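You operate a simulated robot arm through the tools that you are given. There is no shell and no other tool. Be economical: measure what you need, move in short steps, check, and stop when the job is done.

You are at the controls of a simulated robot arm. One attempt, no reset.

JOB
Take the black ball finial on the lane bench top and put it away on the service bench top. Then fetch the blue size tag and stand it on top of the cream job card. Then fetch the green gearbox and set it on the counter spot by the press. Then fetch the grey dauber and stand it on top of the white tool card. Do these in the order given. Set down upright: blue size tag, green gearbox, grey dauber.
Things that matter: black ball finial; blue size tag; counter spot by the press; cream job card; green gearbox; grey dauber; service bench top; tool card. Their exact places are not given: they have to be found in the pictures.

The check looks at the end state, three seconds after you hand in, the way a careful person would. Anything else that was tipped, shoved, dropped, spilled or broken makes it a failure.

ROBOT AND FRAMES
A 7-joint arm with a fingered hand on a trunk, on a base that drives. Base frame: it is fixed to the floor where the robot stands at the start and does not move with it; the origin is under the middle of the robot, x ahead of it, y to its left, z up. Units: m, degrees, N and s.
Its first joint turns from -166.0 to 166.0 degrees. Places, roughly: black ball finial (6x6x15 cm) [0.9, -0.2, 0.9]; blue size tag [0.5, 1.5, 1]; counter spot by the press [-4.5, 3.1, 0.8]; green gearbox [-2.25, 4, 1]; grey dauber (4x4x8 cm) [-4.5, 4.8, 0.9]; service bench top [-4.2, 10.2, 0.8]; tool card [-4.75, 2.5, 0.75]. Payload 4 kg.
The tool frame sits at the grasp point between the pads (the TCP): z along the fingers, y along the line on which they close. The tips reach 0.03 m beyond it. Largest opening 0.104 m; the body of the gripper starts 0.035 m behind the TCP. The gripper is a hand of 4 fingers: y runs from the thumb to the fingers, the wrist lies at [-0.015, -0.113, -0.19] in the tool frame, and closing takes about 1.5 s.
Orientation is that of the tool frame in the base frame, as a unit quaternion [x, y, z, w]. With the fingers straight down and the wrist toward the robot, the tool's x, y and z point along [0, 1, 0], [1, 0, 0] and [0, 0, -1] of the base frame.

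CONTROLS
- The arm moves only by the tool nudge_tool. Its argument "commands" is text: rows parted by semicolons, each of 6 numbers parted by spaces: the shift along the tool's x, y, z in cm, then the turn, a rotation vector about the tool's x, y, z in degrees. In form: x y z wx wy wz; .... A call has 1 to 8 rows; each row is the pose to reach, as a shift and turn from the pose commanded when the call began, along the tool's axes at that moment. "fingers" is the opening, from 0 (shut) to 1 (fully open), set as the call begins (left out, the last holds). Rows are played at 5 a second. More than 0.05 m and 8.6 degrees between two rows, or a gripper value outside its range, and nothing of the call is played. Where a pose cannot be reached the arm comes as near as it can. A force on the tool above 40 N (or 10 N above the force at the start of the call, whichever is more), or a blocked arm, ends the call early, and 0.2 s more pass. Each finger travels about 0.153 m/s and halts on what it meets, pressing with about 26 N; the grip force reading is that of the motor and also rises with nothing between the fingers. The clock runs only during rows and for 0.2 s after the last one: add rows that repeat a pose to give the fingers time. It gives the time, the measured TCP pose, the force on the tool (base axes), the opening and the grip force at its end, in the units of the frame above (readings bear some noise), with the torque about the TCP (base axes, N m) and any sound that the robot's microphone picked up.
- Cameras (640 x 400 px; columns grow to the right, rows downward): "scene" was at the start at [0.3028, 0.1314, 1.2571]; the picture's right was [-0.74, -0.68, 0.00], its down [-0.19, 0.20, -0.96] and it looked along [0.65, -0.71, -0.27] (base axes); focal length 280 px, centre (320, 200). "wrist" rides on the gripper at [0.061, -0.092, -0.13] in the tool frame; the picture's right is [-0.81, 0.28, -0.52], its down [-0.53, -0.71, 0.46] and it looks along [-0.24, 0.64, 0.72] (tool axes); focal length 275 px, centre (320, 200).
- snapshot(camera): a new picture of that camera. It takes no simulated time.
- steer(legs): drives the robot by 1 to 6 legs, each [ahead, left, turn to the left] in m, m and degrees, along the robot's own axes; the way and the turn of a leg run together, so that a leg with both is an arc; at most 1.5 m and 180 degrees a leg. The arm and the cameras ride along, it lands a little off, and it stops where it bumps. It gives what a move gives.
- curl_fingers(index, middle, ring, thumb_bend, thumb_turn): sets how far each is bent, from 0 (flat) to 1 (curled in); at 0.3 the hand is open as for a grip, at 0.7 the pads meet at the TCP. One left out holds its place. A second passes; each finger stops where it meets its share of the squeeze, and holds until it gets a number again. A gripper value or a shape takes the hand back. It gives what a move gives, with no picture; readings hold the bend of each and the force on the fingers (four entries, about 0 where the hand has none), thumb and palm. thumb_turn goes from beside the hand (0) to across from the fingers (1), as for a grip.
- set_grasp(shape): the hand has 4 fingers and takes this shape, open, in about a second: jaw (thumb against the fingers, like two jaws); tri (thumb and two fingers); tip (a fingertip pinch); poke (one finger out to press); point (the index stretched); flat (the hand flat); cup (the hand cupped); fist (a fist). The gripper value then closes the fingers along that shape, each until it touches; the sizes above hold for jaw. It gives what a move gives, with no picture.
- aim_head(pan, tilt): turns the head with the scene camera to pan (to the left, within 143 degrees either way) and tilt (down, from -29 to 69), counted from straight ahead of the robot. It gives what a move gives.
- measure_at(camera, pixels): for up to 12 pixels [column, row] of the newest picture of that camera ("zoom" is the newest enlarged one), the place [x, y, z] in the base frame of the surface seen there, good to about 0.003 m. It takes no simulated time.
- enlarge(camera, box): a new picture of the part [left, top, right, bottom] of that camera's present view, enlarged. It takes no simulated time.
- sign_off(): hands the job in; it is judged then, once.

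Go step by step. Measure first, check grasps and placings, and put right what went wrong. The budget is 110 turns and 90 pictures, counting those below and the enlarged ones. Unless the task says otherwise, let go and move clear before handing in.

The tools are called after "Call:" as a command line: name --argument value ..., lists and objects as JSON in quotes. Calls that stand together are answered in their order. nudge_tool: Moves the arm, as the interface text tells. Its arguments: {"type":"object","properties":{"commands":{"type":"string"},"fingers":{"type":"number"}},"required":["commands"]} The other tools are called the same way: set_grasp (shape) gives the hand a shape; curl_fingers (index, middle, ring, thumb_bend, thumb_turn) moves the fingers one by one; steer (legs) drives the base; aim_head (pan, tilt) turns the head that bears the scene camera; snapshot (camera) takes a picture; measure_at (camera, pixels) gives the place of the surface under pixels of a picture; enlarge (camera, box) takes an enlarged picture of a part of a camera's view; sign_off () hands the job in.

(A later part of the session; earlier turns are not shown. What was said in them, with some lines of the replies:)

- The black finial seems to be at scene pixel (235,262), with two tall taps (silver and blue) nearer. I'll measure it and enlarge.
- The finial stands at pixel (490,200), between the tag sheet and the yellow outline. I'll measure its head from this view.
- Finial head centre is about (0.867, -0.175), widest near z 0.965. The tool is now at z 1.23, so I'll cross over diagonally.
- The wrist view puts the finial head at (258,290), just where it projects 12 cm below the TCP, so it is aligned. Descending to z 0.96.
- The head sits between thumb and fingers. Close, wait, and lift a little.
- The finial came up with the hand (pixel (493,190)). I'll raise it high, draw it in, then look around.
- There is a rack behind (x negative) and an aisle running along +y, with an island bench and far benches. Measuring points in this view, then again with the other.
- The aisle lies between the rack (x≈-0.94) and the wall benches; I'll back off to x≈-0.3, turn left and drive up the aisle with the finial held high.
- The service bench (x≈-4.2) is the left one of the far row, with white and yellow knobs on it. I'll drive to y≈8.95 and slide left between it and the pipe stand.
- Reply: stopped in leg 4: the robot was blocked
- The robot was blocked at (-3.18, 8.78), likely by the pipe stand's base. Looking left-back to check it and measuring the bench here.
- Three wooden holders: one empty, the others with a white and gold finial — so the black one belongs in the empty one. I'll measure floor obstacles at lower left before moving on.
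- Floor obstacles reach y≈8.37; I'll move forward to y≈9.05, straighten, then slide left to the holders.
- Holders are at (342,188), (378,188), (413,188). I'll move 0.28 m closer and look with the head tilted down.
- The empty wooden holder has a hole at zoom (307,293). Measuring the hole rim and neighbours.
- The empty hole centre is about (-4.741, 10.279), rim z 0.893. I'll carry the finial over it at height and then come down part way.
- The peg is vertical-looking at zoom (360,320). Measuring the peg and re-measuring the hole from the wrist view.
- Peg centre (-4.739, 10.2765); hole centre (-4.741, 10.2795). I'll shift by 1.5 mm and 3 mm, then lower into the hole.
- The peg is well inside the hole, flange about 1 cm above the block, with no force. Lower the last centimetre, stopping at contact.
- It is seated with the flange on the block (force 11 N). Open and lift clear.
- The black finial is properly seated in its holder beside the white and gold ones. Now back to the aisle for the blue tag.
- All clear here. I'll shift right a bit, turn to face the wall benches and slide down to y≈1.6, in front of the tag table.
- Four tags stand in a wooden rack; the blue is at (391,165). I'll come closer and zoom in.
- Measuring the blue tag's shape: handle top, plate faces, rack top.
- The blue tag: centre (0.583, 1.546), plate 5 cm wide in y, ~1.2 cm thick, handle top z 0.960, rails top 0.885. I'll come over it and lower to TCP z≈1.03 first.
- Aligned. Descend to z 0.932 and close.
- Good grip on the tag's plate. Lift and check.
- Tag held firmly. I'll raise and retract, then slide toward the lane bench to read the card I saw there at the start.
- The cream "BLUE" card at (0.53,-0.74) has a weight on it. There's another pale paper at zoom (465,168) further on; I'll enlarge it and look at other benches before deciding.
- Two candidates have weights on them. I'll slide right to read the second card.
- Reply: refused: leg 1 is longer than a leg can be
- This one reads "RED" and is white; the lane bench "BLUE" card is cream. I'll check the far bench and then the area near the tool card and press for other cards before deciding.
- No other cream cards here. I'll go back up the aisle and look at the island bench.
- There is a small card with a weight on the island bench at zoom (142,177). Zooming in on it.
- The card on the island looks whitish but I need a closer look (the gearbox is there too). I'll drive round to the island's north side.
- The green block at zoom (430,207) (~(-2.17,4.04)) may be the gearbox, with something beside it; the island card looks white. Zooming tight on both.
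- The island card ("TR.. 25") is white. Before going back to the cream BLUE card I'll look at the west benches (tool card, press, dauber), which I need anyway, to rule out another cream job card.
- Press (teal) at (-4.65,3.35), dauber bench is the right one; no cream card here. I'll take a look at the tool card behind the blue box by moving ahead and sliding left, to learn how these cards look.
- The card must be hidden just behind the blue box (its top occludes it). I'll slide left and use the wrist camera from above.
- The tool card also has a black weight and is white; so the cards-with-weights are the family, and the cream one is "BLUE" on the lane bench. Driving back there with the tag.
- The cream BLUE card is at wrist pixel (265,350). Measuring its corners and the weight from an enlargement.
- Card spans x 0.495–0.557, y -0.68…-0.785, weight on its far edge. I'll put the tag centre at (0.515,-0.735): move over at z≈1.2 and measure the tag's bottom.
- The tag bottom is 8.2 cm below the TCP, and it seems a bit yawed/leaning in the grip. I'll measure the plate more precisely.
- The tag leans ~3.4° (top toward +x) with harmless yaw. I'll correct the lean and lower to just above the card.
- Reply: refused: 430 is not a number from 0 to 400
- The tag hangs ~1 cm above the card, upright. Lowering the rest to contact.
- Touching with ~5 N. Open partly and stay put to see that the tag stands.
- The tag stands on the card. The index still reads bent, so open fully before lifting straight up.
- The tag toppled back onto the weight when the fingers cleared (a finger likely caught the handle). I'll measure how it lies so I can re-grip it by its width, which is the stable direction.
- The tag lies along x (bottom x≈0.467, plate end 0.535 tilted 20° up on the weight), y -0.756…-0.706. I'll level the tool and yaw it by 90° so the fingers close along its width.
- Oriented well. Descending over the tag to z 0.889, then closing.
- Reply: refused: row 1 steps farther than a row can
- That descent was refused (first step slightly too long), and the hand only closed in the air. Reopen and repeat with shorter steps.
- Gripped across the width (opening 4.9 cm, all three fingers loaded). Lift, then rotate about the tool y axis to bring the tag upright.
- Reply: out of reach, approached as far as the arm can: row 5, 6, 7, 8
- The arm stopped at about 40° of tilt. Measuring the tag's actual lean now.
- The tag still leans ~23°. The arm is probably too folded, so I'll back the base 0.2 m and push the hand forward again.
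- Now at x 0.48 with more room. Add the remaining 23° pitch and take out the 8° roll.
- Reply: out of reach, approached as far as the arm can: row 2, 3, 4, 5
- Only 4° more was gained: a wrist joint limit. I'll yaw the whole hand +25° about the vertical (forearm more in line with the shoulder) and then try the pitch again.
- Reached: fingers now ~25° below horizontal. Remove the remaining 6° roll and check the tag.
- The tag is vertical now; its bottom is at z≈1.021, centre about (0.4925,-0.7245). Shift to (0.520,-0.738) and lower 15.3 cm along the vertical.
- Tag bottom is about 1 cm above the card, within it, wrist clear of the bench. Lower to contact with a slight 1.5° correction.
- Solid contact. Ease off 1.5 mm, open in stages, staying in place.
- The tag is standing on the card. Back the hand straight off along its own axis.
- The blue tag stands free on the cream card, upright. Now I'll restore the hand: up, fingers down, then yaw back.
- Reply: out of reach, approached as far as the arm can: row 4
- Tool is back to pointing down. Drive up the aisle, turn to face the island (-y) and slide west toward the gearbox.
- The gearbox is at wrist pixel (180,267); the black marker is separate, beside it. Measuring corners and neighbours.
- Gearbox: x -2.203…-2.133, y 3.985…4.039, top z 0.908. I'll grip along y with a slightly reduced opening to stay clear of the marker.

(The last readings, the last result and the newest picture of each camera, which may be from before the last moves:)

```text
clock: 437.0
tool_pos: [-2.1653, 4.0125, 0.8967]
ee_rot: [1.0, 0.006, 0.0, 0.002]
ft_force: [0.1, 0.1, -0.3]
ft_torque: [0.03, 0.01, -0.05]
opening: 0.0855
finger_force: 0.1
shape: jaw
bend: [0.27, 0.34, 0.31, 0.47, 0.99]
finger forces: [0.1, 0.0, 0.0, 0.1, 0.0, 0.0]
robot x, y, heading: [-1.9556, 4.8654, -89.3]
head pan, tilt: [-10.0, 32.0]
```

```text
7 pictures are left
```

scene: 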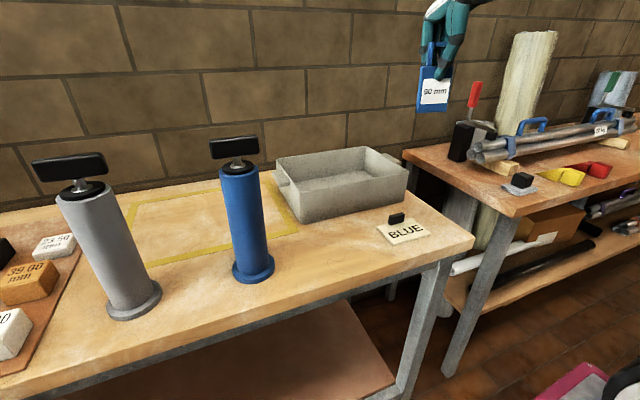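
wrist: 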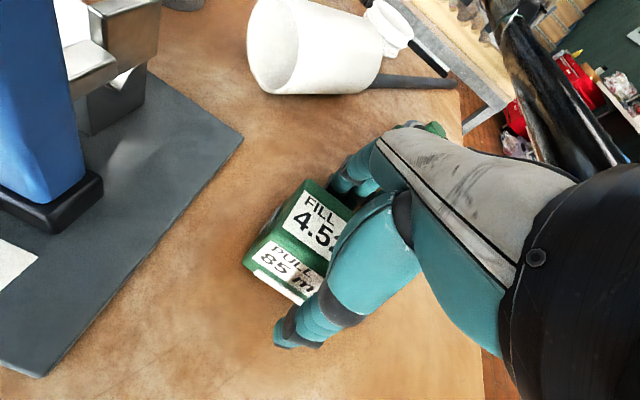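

Hand straddles the gearbox properly. Close and lift.

Call:
nudge_tool --commands "0 0 0 0 0 0; 0 0 0 0 0 0; 0 0 0 0 0 0; 0 0 0 0 0 0; 0 0 0 0 0 0; 0 0 0 0 0 0; 0 0 0 0 0 0; 0 0 0 0 0 0" --fingers 0

Call:
nudge_tool --commands "0 0 -2 0 0 0; 0 0 -6 0 0 0; 0 0 -11 0 0 0; 0 0 -16 0 0 0; 0 0 -21 0 0 0; 0 0 -26 0 0 0; 0 -3 -30 0 0 0; 0 -7 -32 0 0 0"

```text
clock: 438.8
tool_pos: [-2.166, 4.0126, 0.8964]
ee_rot: [1.0, 0.006, 0.0, 0.002]
ft_force: [-0.5, 0.1, 0.2]
ft_torque: [0.03, -0.04, -0.01]
opening: 0.0441
finger_force: 25.7
shape: jaw
bend: [0.74, 0.48, 0.47, 0.72, 1.0]
finger forces: [13.0, 7.4, 3.2, 0.0, 23.6, 0.0]
robot x, y, heading: [-1.9568, 4.8671, -89.1]
head pan, tilt: [-10.0, 32.0]
```

```text
clock: 440.6
tool_pos: [-2.1675, 4.0809, 1.2143]
ee_rot: [1.0, 0.007, 0.001, 0.0]
ft_force: [0.1, -0.9, -3.2]
ft_torque: [0.04, 0.03, 0.01]
opening: 0.044
finger_force: 25.9
shape: jaw
bend: [0.74, 0.48, 0.47, 0.72, 1.0]
finger forces: [13.2, 7.2, 3.3, 0.1, 23.8, 0.0]
robot x, y, heading: [-1.9539, 4.8673, -88.9]
head pan, tilt: [-10.0, 32.0]
```

Gearbox held. Back off, turn to face west, drive to the press bench at y≈2.95.

Call:
steer --legs '[[-0.4, 0, 0], [0, 0, -90], [1.5, 0, 0], [0, 1.5, 0], [0, 0.8, 0]]'

Call:
aim_head --pan 0 --tilt 38

Call:
snapshot --camera "scene"

```text
clock: 464.9
tool_pos: [-4.2953, 3.2457, 1.2147]
ee_rot: [-0.702, 0.712, 0.0, -0.001]
ft_force: [0.4, 0.1, -2.8]
ft_torque: [-0.03, 0.03, 0.01]
opening: 0.0434
finger_force: 26.0
shape: jaw
bend: [0.74, 0.48, 0.47, 0.72, 1.0]
finger forces: [12.9, 7.1, 3.2, 0.1, 23.3, 0.0]
robot x, y, heading: [-3.5146, 3.0137, 179.3]
head pan, tilt: [-10.0, 32.0]
```

```text
clock: 465.6
tool_pos: [-4.2949, 3.2447, 1.2158]
ee_rot: [-0.702, 0.712, 0.0, -0.001]
ft_force: [0.1, 0.2, -3.8]
ft_torque: [-0.01, 0.01, 0.01]
opening: 0.0436
finger_force: 26.5
shape: jaw
bend: [0.74, 0.48, 0.47, 0.72, 1.0]
finger forces: [12.8, 7.1, 3.2, 0.1, 23.1, 0.1]
robot x, y, heading: [-3.5189, 3.015, 179.4]
head pan, tilt: [0.0, 38.0]
```

```text
6 pictures are left
```

scene: 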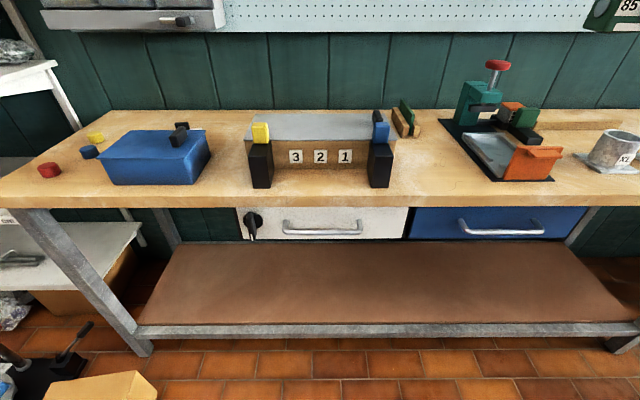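

The open counter spot is between the 321 block and the press tray, around pixel (435,165). Measuring it.

Call:
measure_at --camera "scene" --pixels '[[435, 165], [425, 185], [440, 145], [393, 185], [396, 160], [490, 182], [462, 150], [440, 120], [415, 135], [600, 190], [640, 172], [560, 165]]'

```text
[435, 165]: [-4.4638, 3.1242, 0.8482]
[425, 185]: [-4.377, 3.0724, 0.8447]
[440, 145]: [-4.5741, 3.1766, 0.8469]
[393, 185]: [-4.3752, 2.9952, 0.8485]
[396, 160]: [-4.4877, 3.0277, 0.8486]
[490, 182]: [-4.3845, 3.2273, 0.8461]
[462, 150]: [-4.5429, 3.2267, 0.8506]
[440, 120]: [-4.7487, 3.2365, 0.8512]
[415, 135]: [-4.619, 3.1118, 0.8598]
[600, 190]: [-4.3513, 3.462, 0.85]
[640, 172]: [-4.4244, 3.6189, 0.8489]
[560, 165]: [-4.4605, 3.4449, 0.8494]
```

The spot centre is about (-4.478, 3.115). Move the base 0.12 m closer, then carry over and lower.

Call:
steer --legs '[[0.12, 0, 0]]'

```text
clock: 466.8
tool_pos: [-4.4183, 3.2458, 1.2139]
ee_rot: [-0.703, 0.711, 0.0, -0.001]
ft_force: [0.4, -0.9, -3.6]
ft_torque: [0.0, 0.02, -0.01]
opening: 0.0436
finger_force: 25.8
shape: jaw
bend: [0.74, 0.48, 0.47, 0.72, 1.0]
finger forces: [13.0, 7.2, 3.3, 0.1, 23.4, 0.0]
robot x, y, heading: [-3.6364, 3.014, 179.3]
head pan, tilt: [0.0, 38.0]
```

Call:
nudge_tool --commands "4 2 0 0 0 0; 8 4 0 0 0 0; 12 5.5 0 0 0 0; 13.1 6.1 3 0 0 0; 13.1 6.1 7.5 0 0 0; 13.1 6.1 12 0 0 0; 13.1 6.1 16.5 0 0 0; 13.1 6.1 21 0 0 0"

Call:
nudge_tool --commands "0 0 4 0 0 0; 0 0 7.5 0 0 0; 0 0 9.5 0 0 0; 0 0 10.2 0 0 0; 0 0 10.6 0 0 0; 0 0 10.8 0 0 0; 0 0 10.9 0 0 0"

```text
clock: 468.6
tool_pos: [-4.4796, 3.1148, 1.0038]
ee_rot: [-0.703, 0.711, -0.001, -0.001]
ft_force: [0.0, 0.7, -2.6]
ft_torque: [0.03, 0.0, 0.03]
opening: 0.0435
finger_force: 26.1
shape: jaw
bend: [0.74, 0.48, 0.47, 0.72, 1.0]
finger forces: [13.0, 7.1, 3.2, 0.0, 23.3, 0.0]
robot x, y, heading: [-3.6361, 3.0179, 179.5]
head pan, tilt: [0.0, 38.0]
```

```text
clock: 470.2
tool_pos: [-4.4796, 3.1144, 0.8963]
ee_rot: [-0.703, 0.712, 0.0, -0.002]
ft_force: [0.5, -0.1, -2.4]
ft_torque: [-0.02, -0.04, 0.02]
opening: 0.0437
finger_force: 26.1
shape: jaw
bend: [0.74, 0.48, 0.47, 0.72, 1.0]
finger forces: [12.9, 7.0, 3.3, 0.0, 23.3, 0.0]
robot x, y, heading: [-3.6335, 3.0183, 179.3]
head pan, tilt: [0.0, 38.0]
```

Not touching yet (still -2.4 N); lower in millimetre steps to contact.

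Call:
nudge_tool --commands "0 0 0.15 0 0 0; 0 0 0.3 0 0 0; 0 0 0.45 0 0 0; 0 0 0.45 0 0 0"

```text
clock: 471.2
tool_pos: [-4.4809, 3.1152, 0.8954]
ee_rot: [-0.703, 0.711, 0.001, -0.003]
ft_force: [3.6, 0.8, 24.2]
ft_torque: [0.12, -0.1, 0.0]
opening: 0.0446
finger_force: 25.9
shape: jaw
bend: [0.74, 0.48, 0.48, 0.72, 1.0]
finger forces: [13.7, 7.7, 3.7, 0.0, 28.6, 0.0]
robot x, y, heading: [-3.6341, 3.0133, 179.3]
head pan, tilt: [0.0, 38.0]
```

Contact. Ease off, open and lift, then check.

Call:
nudge_tool --commands "0 0 -0.25 0 0 0; 0 0 -0.25 0 0 0"

Call:
nudge_tool --commands "0 0 0 0 0 0; 0 0 0 0 0 0; 0 0 0 0 0 0; 0 0 0 0 0 0; 0 0 0 0 0 0; 0 0 0 0 0 0" --fingers 1

Call:
nudge_tool --commands "0 0 -2 0 0 0; 0 0 -5 0 0 0; 0 0 -9.5 0 0 0; 0 0 -14 0 0 0; 0 0 -18.5 0 0 0; 0 0 -23 0 0 0; 0 0 -27.5 0 0 0; 0 0 -32 0 0 0"

Call:
enlarge --camera "scene" --box '[320, 60, 560, 210]'

```text
clock: 471.8
tool_pos: [-4.4798, 3.1139, 0.8952]
ee_rot: [-0.703, 0.711, 0.0, -0.001]
ft_force: [-0.9, 1.8, 13.6]
ft_torque: [0.1, 0.04, 0.02]
opening: 0.0445
finger_force: 25.7
shape: jaw
bend: [0.74, 0.48, 0.48, 0.72, 1.0]
finger forces: [15.2, 8.5, 4.1, 0.0, 25.9, 0.0]
robot x, y, heading: [-3.6379, 3.0146, 179.4]
head pan, tilt: [0.0, 38.0]
```

```text
clock: 473.2
tool_pos: [-4.4799, 3.1152, 0.8953]
ee_rot: [-0.703, 0.712, 0.0, 0.0]
ft_force: [0.2, 0.7, 0.0]
ft_torque: [-0.01, -0.01, 0.0]
opening: 0.1036
finger_force: 0.0
shape: jaw
bend: [0.3, 0.3, 0.3, 0.3, 0.98]
finger forces: [0.0, 0.1, 0.0, 0.0, 0.0, 0.1]
robot x, y, heading: [-3.6342, 3.019, 178.9]
head pan, tilt: [0.0, 38.0]
```

```text
clock: 475.0
tool_pos: [-4.4804, 3.1166, 1.2134]
ee_rot: [-0.702, 0.712, -0.001, -0.002]
ft_force: [-0.5, -0.6, -1.0]
ft_torque: [-0.01, -0.02, 0.02]
opening: 0.1039
finger_force: 0.1
shape: jaw
bend: [0.3, 0.3, 0.3, 0.3, 0.98]
finger forces: [0.1, 0.0, 0.0, 0.1, 0.1, 0.0]
robot x, y, heading: [-3.6346, 3.0126, 179.4]
head pan, tilt: [0.0, 38.0]
```

```text
2.67 times, centred on (440, 135) of scene
```

zoom: 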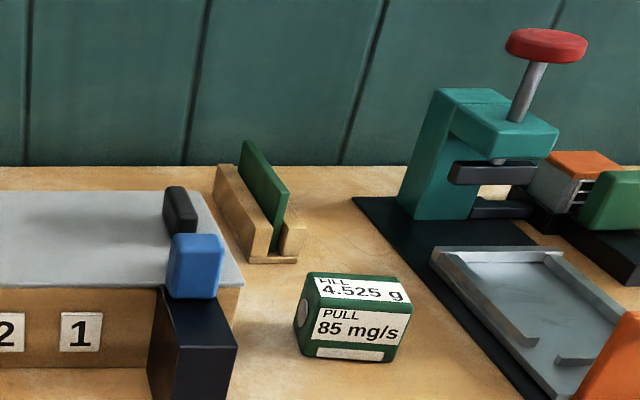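

Gearbox is upright at the press spot. Now to the dauber bench: back off slightly and slide right ~1.75 m.

Call:
steer --legs '[[-0.1, 0, 0], [0, -1.5, 0], [0, -0.2, 0]]'

Call:
snapshot --camera "wrist"

```text
clock: 484.5
tool_pos: [-4.3535, 4.8427, 1.2132]
ee_rot: [-0.699, 0.716, 0.0, -0.001]
ft_force: [-0.6, 0.8, -0.8]
ft_torque: [0.02, -0.02, -0.02]
opening: 0.1037
finger_force: 0.0
shape: jaw
bend: [0.3, 0.3, 0.3, 0.3, 0.98]
finger forces: [0.0, 0.1, 0.0, 0.1, 0.0, 0.0]
robot x, y, heading: [-3.5074, 4.7307, 178.7]
head pan, tilt: [0.0, 38.0]
```

```text
4 pictures are left
```

wrist: 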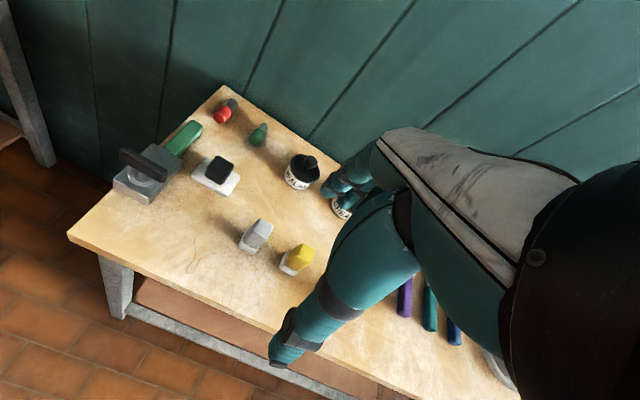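

The grey dauber is at wrist pixel (256,237), the yellow one next to it at (298,260). Measuring both.

Call:
measure_at --camera "wrist" --pixels '[[261, 222], [252, 226], [268, 228], [256, 236], [248, 247], [256, 252], [241, 243], [265, 245], [298, 255], [304, 247], [290, 268], [220, 180]]'

```text
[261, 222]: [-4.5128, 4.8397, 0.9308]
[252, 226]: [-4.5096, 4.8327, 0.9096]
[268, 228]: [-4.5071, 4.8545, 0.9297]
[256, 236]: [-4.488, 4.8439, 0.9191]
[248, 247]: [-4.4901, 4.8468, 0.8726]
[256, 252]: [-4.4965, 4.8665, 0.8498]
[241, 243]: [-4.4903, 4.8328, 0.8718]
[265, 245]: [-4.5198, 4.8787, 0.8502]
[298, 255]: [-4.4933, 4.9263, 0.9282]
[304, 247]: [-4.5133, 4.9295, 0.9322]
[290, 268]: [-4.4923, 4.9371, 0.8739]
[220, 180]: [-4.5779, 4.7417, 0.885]
```

Dauber centre ≈ (-4.508, 4.845), top z 0.931. Move the base 0.12 m closer, then over and down.

Call:
steer --legs '[[0.12, 0, 1]]'

```text
clock: 485.7
tool_pos: [-4.4724, 4.8279, 1.2133]
ee_rot: [-0.705, 0.709, 0.0, 0.0]
ft_force: [-0.3, 0.4, -0.3]
ft_torque: [-0.01, 0.02, -0.01]
opening: 0.1037
finger_force: 0.1
shape: jaw
bend: [0.3, 0.3, 0.3, 0.3, 0.98]
finger forces: [0.0, 0.1, 0.0, 0.0, 0.0, 0.0]
robot x, y, heading: [-3.6296, 4.7337, 179.7]
head pan, tilt: [0.0, 38.0]
```

Call:
nudge_tool --commands "-1.5 3.56 2 0 0 0; -1.5 3.56 6.5 0 0 0; -1.5 3.56 11 0 0 0; -1.5 3.56 15.5 0 0 0; -1.5 3.56 20 0 0 0; -1.5 3.56 24 0 0 0; -1.5 3.56 26 0 0 0; -1.5 3.56 27 0 0 0"

Call:
nudge_tool --commands "0 0 1.5 0 0 0; 0 0 2.8 0 0 0; 0 0 3.7 0 0 0; 0 0 3.7 0 0 0"

Call:
nudge_tool --commands "0 0 0 0 0 0; 0 0 0 0 0 0; 0 0 0 0 0 0; 0 0 0 0 0 0; 0 0 0 0 0 0; 0 0 0 0 0 0; 0 0 0 0 0 0; 0 0 0 0 0 0" --fingers 0

```text
clock: 487.5
tool_pos: [-4.5085, 4.8436, 0.943]
ee_rot: [-0.705, 0.709, 0.0, -0.001]
ft_force: [-0.5, -0.2, 0.2]
ft_torque: [0.02, 0.0, 0.03]
opening: 0.1039
finger_force: 0.1
shape: jaw
bend: [0.3, 0.3, 0.3, 0.3, 0.98]
finger forces: [0.0, 0.0, 0.0, 0.0, 0.0, 0.0]
robot x, y, heading: [-3.6246, 4.7288, 179.8]
head pan, tilt: [0.0, 38.0]
```

```text
clock: 488.5
tool_pos: [-4.5087, 4.8429, 0.907]
ee_rot: [-0.705, 0.709, 0.0, -0.001]
ft_force: [-1.3, 0.5, -0.4]
ft_torque: [0.01, -0.01, 0.0]
opening: 0.1039
finger_force: 0.1
shape: jaw
bend: [0.3, 0.3, 0.3, 0.3, 0.98]
finger forces: [0.1, 0.1, 0.1, 0.1, 0.0, 0.0]
robot x, y, heading: [-3.6278, 4.7316, 179.9]
head pan, tilt: [0.0, 38.0]
```

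```text
clock: 490.3
tool_pos: [-4.5089, 4.8438, 0.9056]
ee_rot: [-0.705, 0.709, 0.0, -0.002]
ft_force: [-0.8, 1.3, 0.0]
ft_torque: [0.0, -0.01, 0.0]
opening: 0.026
finger_force: 26.2
shape: jaw
bend: [0.74, 0.55, 0.61, 0.74, 1.0]
finger forces: [14.6, 8.2, 0.0, 0.0, 22.9, 0.1]
robot x, y, heading: [-3.6268, 4.7325, 179.7]
head pan, tilt: [0.0, 38.0]
```

Dauber gripped. Lift it and drive back along the bench to the tool card, keeping the base at y≈2.62 to avoid the carton on the floor.

Call:
nudge_tool --commands "0 0 -2 0 0 0; 0 0 -6 0 0 0; 0 0 -10.5 0 0 0; 0 0 -15 0 0 0; 0 0 -19.5 0 0 0; 0 0 -24 0 0 0; 0 0 -28 0 0 0; 0 0 -30 0 0 0"

Call:
steer --legs '[[-0.08, 0, 0], [0, 1.5, 0], [0, 0.6, 0]]'

```text
clock: 492.1
tool_pos: [-4.5081, 4.844, 1.2052]
ee_rot: [-0.705, 0.709, 0.0, -0.002]
ft_force: [0.1, 0.4, -1.9]
ft_torque: [-0.01, 0.01, 0.01]
opening: 0.026
finger_force: 25.7
shape: jaw
bend: [0.74, 0.55, 0.61, 0.75, 1.0]
finger forces: [14.7, 8.3, 0.0, 0.0, 22.9, 0.1]
robot x, y, heading: [-3.6253, 4.7315, 179.7]
head pan, tilt: [0.0, 38.0]
```

```text
clock: 503.1
tool_pos: [-4.4303, 2.7544, 1.2057]
ee_rot: [-0.706, 0.708, 0.0, -0.001]
ft_force: [-0.5, 0.4, -0.5]
ft_torque: [0.01, 0.01, -0.01]
opening: 0.0263
finger_force: 26.1
shape: jaw
bend: [0.74, 0.55, 0.61, 0.75, 1.0]
finger forces: [14.8, 8.3, 0.1, 0.1, 23.0, 0.0]
robot x, y, heading: [-3.5503, 2.641, 180.1]
head pan, tilt: [0.0, 38.0]
```

Call:
steer --legs '[[0.15, 0, 0]]'

Call:
nudge_tool --commands "4.5 0 0 0 0 0; 9 0 0 0 0 0; 13.5 0 0 0 0 0; 18 0 0 0 0 0; 22.5 0 0 0 0 0; 27 0 0 0 0 0; 31 0 0 0 0 0; 31 0 0 0 0 0"

Call:
snapshot --camera "wrist"

```text
clock: 504.5
tool_pos: [-4.5824, 2.7541, 1.2055]
ee_rot: [-0.706, 0.708, 0.0, 0.0]
ft_force: [-0.5, 0.5, -0.5]
ft_torque: [-0.05, 0.0, 0.02]
opening: 0.0262
finger_force: 25.8
shape: jaw
bend: [0.74, 0.55, 0.61, 0.75, 1.0]
finger forces: [14.6, 8.4, 0.0, 0.1, 23.1, 0.0]
robot x, y, heading: [-3.7, 2.6501, 179.8]
head pan, tilt: [0.0, 38.0]
```

```text
clock: 506.3
tool_pos: [-4.5834, 2.4465, 1.2052]
ee_rot: [-0.706, 0.708, 0.001, -0.001]
ft_force: [-0.4, 0.1, -0.5]
ft_torque: [-0.04, 0.03, 0.02]
opening: 0.0263
finger_force: 25.8
shape: jaw
bend: [0.74, 0.55, 0.61, 0.75, 1.0]
finger forces: [14.6, 8.2, 0.0, 0.1, 22.9, 0.0]
robot x, y, heading: [-3.6986, 2.6463, 180.0]
head pan, tilt: [0.0, 38.0]
```

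```text
3 pictures are left
```

wrist: 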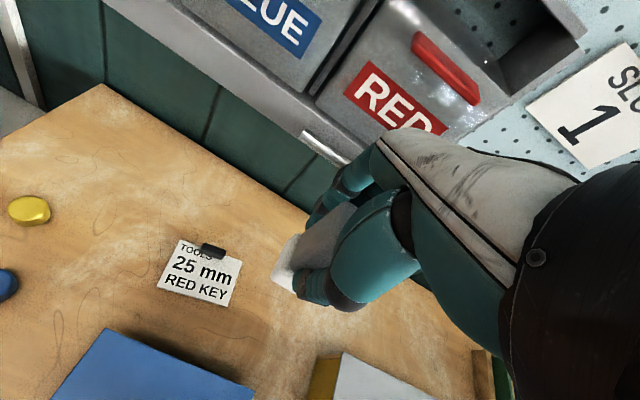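

Clear view: card corners at (178,238),(242,262),(229,305),(157,287). Measuring card, weight, box edge, wall bin and dauber bottom.

Call:
measure_at --camera "wrist" --pixels '[[180, 242], [239, 264], [227, 302], [160, 285], [213, 251], [205, 258], [200, 275], [108, 330], [250, 392], [330, 148], [284, 283], [277, 272]]'

```text
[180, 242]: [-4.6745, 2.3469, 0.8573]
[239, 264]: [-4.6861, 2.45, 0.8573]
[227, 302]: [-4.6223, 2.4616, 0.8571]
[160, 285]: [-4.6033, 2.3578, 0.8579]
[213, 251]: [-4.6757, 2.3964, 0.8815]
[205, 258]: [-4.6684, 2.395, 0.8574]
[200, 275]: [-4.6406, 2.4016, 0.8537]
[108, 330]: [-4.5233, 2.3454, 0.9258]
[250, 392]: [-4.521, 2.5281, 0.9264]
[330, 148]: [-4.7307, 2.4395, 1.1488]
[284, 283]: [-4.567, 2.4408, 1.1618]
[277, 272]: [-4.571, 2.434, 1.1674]
```

Card centre ≈ (-4.646,2.404), weight front at x -4.668, box edge clear at -4.523, wall bin lip at x -4.73, z≥1.149. I'll descend first, then move in under the lip and stop just above the card.

Call:
nudge_tool --commands "0 0 4 0 0 0; 0 0 8.5 0 0 0; 0 0 13 0 0 0; 0 0 17 0 0 0; 0 0 19 0 0 0; 1.2 3 19 0 0 0; 2.35 5.76 19.5 0 0 0; 2.35 5.76 20 0 0 0"

Call:
nudge_tool --commands "0 0 2.5 0 0 0; 0 0 5 0 0 0; 0 0 7 0 0 0; 0 0 8 0 0 0; 0 0 8 0 0 0"

Call:
snapshot --camera "wrist"

```text
clock: 508.1
tool_pos: [-4.6422, 2.4208, 1.0067]
ee_rot: [-0.706, 0.708, 0.0, -0.002]
ft_force: [0.0, 0.4, -1.5]
ft_torque: [0.02, 0.03, 0.02]
opening: 0.0258
finger_force: 26.0
shape: jaw
bend: [0.74, 0.55, 0.61, 0.75, 1.0]
finger forces: [14.6, 8.3, 0.0, 0.1, 22.9, 0.0]
robot x, y, heading: [-3.7025, 2.6472, 179.9]
head pan, tilt: [0.0, 38.0]
```

```text
clock: 509.3
tool_pos: [-4.6413, 2.4199, 0.9258]
ee_rot: [-0.706, 0.708, 0.0, -0.001]
ft_force: [1.3, -0.4, -1.1]
ft_torque: [0.0, -0.03, -0.02]
opening: 0.0259
finger_force: 26.0
shape: jaw
bend: [0.74, 0.55, 0.61, 0.75, 1.0]
finger forces: [14.6, 8.2, 0.0, 0.1, 22.9, 0.0]
robot x, y, heading: [-3.6999, 2.648, 179.9]
head pan, tilt: [0.0, 38.0]
```

```text
2 pictures are left
```

wrist: 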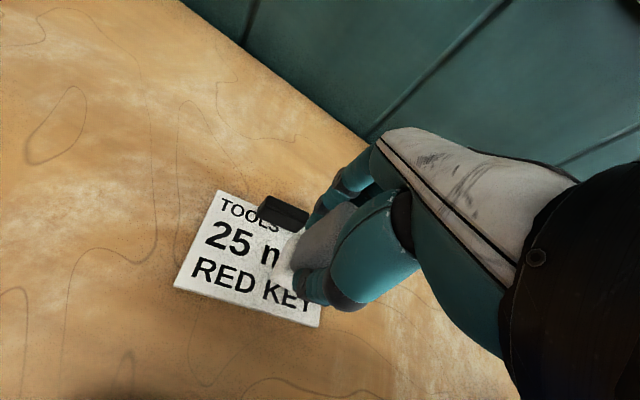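

Measuring the dauber's base relative to weight and card edge.

Call:
measure_at --camera "wrist" --pixels '[[278, 272], [282, 262], [290, 245], [292, 265], [300, 240], [288, 280], [306, 215], [265, 200], [265, 215], [305, 225], [322, 310], [318, 325]]'

```text
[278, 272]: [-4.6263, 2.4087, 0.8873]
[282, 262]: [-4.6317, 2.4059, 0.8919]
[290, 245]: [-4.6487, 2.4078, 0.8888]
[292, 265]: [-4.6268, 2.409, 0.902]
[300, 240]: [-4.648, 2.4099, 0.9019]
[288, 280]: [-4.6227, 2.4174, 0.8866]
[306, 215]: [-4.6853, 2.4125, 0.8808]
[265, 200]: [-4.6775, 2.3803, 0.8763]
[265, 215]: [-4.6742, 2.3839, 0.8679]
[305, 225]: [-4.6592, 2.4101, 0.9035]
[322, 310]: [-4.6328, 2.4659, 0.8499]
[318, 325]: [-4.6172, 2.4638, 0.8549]
```

The dauber spans x -4.663…-4.623, y 2.407…2.447, on the card and clear of the weight. Lower to contact.

Call:
nudge_tool --commands "0 0.2 0.5 0 0 0; 0 0.2 0.8 0 0 0; 0 0.2 1.0 0 0 0; 0 0.2 1.15 0 0 0; 0 0.2 1.3 0 0 0; 0 0.2 1.4 0 0 0"

```text
clock: 510.7
tool_pos: [-4.643, 2.4207, 0.9127]
ee_rot: [-0.706, 0.708, 0.0, -0.002]
ft_force: [0.2, 1.2, 2.3]
ft_torque: [0.02, 0.03, 0.0]
opening: 0.026
finger_force: 25.8
shape: jaw
bend: [0.74, 0.55, 0.61, 0.75, 1.0]
finger forces: [14.6, 8.4, 0.1, 0.0, 23.1, 0.0]
robot x, y, heading: [-3.7026, 2.6458, 179.7]
head pan, tilt: [0.0, 38.0]
```

Touching. Press 1 mm more, then open only partly (to avoid the card's weight) and lift straight up.

Call:
nudge_tool --commands "0 0 0.12 0 0 0; 0 0 0.12 0 0 0"

Call:
nudge_tool --commands "0 0 0 0 0 0; 0 0 0 0 0 0; 0 0 0 0 0 0; 0 0 0 0 0 0; 0 0 0 0 0 0" --fingers 0.5

Call:
nudge_tool --commands "0 0 -0.5 0 0 0; 0 0 -1.2 0 0 0; 0 0 -2 0 0 0; 0 0 -3 0 0 0; 0 0 -4.5 0 0 0; 0 0 -6 0 0 0; 0 0 -8 0 0 0; 0 0 -10 0 0 0"

```text
clock: 511.3
tool_pos: [-4.6427, 2.4217, 0.9106]
ee_rot: [-0.706, 0.708, -0.001, -0.002]
ft_force: [0.1, -0.5, 7.1]
ft_torque: [-0.02, 0.08, 0.01]
opening: 0.0263
finger_force: 26.2
shape: jaw
bend: [0.74, 0.55, 0.61, 0.75, 1.0]
finger forces: [15.0, 8.9, 0.0, 0.1, 24.2, 0.0]
robot x, y, heading: [-3.7016, 2.6491, 180.2]
head pan, tilt: [0.0, 38.0]
```

```text
clock: 512.5
tool_pos: [-4.6423, 2.4204, 0.9104]
ee_rot: [-0.706, 0.708, 0.0, -0.001]
ft_force: [-1.2, -0.4, 0.7]
ft_torque: [-0.01, 0.04, 0.02]
opening: 0.0517
finger_force: 0.1
shape: jaw
bend: [0.74, 0.45, 0.41, 0.7, 1.0]
finger forces: [0.3, 0.0, 0.0, 0.0, 0.0, 0.0]
robot x, y, heading: [-3.7033, 2.6468, 179.9]
head pan, tilt: [0.0, 38.0]
```

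```text
clock: 514.3
tool_pos: [-4.643, 2.4217, 1.0094]
ee_rot: [-0.705, 0.709, 0.0, -0.001]
ft_force: [0.0, -0.7, -1.5]
ft_torque: [-0.03, 0.0, -0.01]
opening: 0.0518
finger_force: 0.1
shape: jaw
bend: [0.74, 0.45, 0.41, 0.7, 1.0]
finger forces: [0.0, 0.0, 0.0, 0.0, 0.0, 0.1]
robot x, y, heading: [-3.6985, 2.6421, 179.8]
head pan, tilt: [0.0, 38.0]
```

The index still reads 0.74 bent, so I must check whether the dauber stayed on the card before going on.

Call:
snapshot --camera "wrist"

```text
1 pictures are left
```

wrist: 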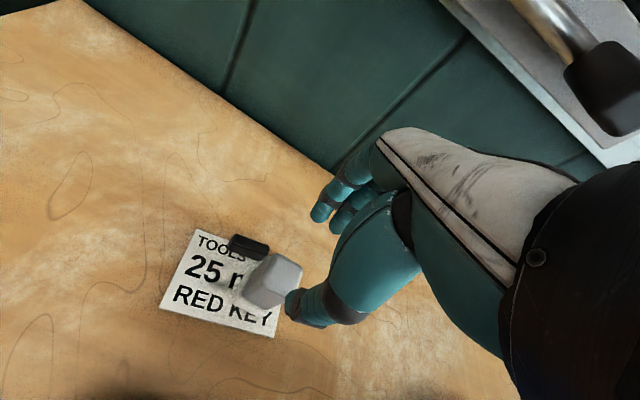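

The dauber stands at (272,280) on the card, free of the hand. Verifying with measured heights.

Call:
measure_at --camera "wrist" --pixels '[[283, 265], [270, 262], [295, 272], [275, 282], [255, 290], [250, 298], [268, 302], [247, 290], [245, 247], [248, 235], [195, 270]]'

```text
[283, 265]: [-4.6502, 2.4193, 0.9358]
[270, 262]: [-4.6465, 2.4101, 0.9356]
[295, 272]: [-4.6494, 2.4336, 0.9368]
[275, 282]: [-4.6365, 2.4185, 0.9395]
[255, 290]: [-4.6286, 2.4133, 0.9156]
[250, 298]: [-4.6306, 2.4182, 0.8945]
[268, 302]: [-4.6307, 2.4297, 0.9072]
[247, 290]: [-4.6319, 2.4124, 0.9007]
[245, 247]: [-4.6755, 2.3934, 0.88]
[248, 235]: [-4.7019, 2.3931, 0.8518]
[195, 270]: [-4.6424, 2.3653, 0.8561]
```

The dauber is upright (top level at z≈0.937) and the weight undisturbed. Move the hand out from under the wall bin, up, and back the base away.

Call:
nudge_tool --commands "0 -2 -1.5 0 0 0; 0 -4.5 -3 0 0 0; 0 -8 -5 0 0 0; 0 -11 -9 0 0 0; 0 -13 -13 0 0 0; 0 -14 -17 0 0 0; 0 -14 -20 0 0 0"

Call:
steer --legs '[[-0.3, 0, 0]]'

Call:
snapshot --camera "wrist"

```text
clock: 515.9
tool_pos: [-4.5018, 2.4191, 1.2103]
ee_rot: [-0.706, 0.708, -0.001, 0.0]
ft_force: [0.8, -0.5, -1.1]
ft_torque: [0.03, 0.0, -0.02]
opening: 0.0518
finger_force: 0.0
shape: jaw
bend: [0.74, 0.45, 0.41, 0.7, 1.0]
finger forces: [0.0, 0.0, 0.0, 0.0, 0.0, 0.0]
robot x, y, heading: [-3.701, 2.6453, 180.1]
head pan, tilt: [0.0, 38.0]
```

```text
clock: 517.9
tool_pos: [-4.2064, 2.4231, 1.2091]
ee_rot: [-0.704, 0.711, 0.001, -0.002]
ft_force: [-0.8, -1.0, 0.0]
ft_torque: [0.03, 0.01, 0.02]
opening: 0.0518
finger_force: 0.0
shape: jaw
bend: [0.74, 0.45, 0.41, 0.7, 1.0]
finger forces: [0.0, 0.0, 0.0, 0.1, 0.0, 0.0]
robot x, y, heading: [-3.4029, 2.6464, 179.4]
head pan, tilt: [0.0, 38.0]
```

```text
0 pictures are left
```

wrist: 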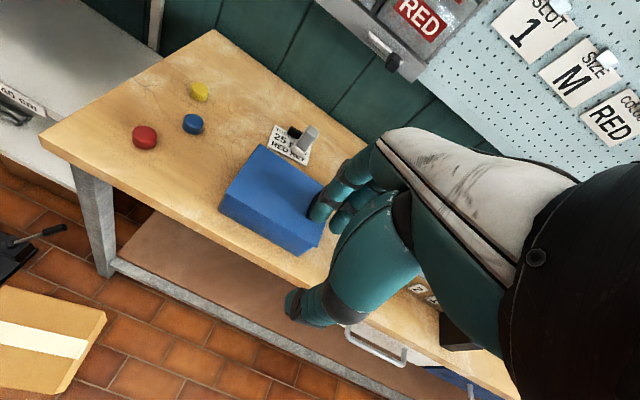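

The last picture shows the grey dauber standing on the white tool card at pixel (307,138), with the blue box and pucks around it where they were. The hand is empty and clear, so I am handing in.

Call:
sign_off

```text
The job is handed in.
```

I handed the job in with all four items placed in order, but two things could count against it. I took "cream job card" to mean the cream "BLUE" card on the lane bench, because the job gave no place for it. The blue tag also fell over on that card at the first release, so I picked it up again and stood it upright.

- **Black finial:** it is seated in the empty wooden holder on the service bench.
- **Blue size tag:** it stands upright on the "BLUE" card, and the card's black weight is still on it.
- **Green gearbox:** it sits upright on the open counter spot beside the press.
- **Grey dauber:** it stands upright on the white tool card.

The base bumped once, near the pipe stand by the service bench. The picture I took there showed nothing knocked over.
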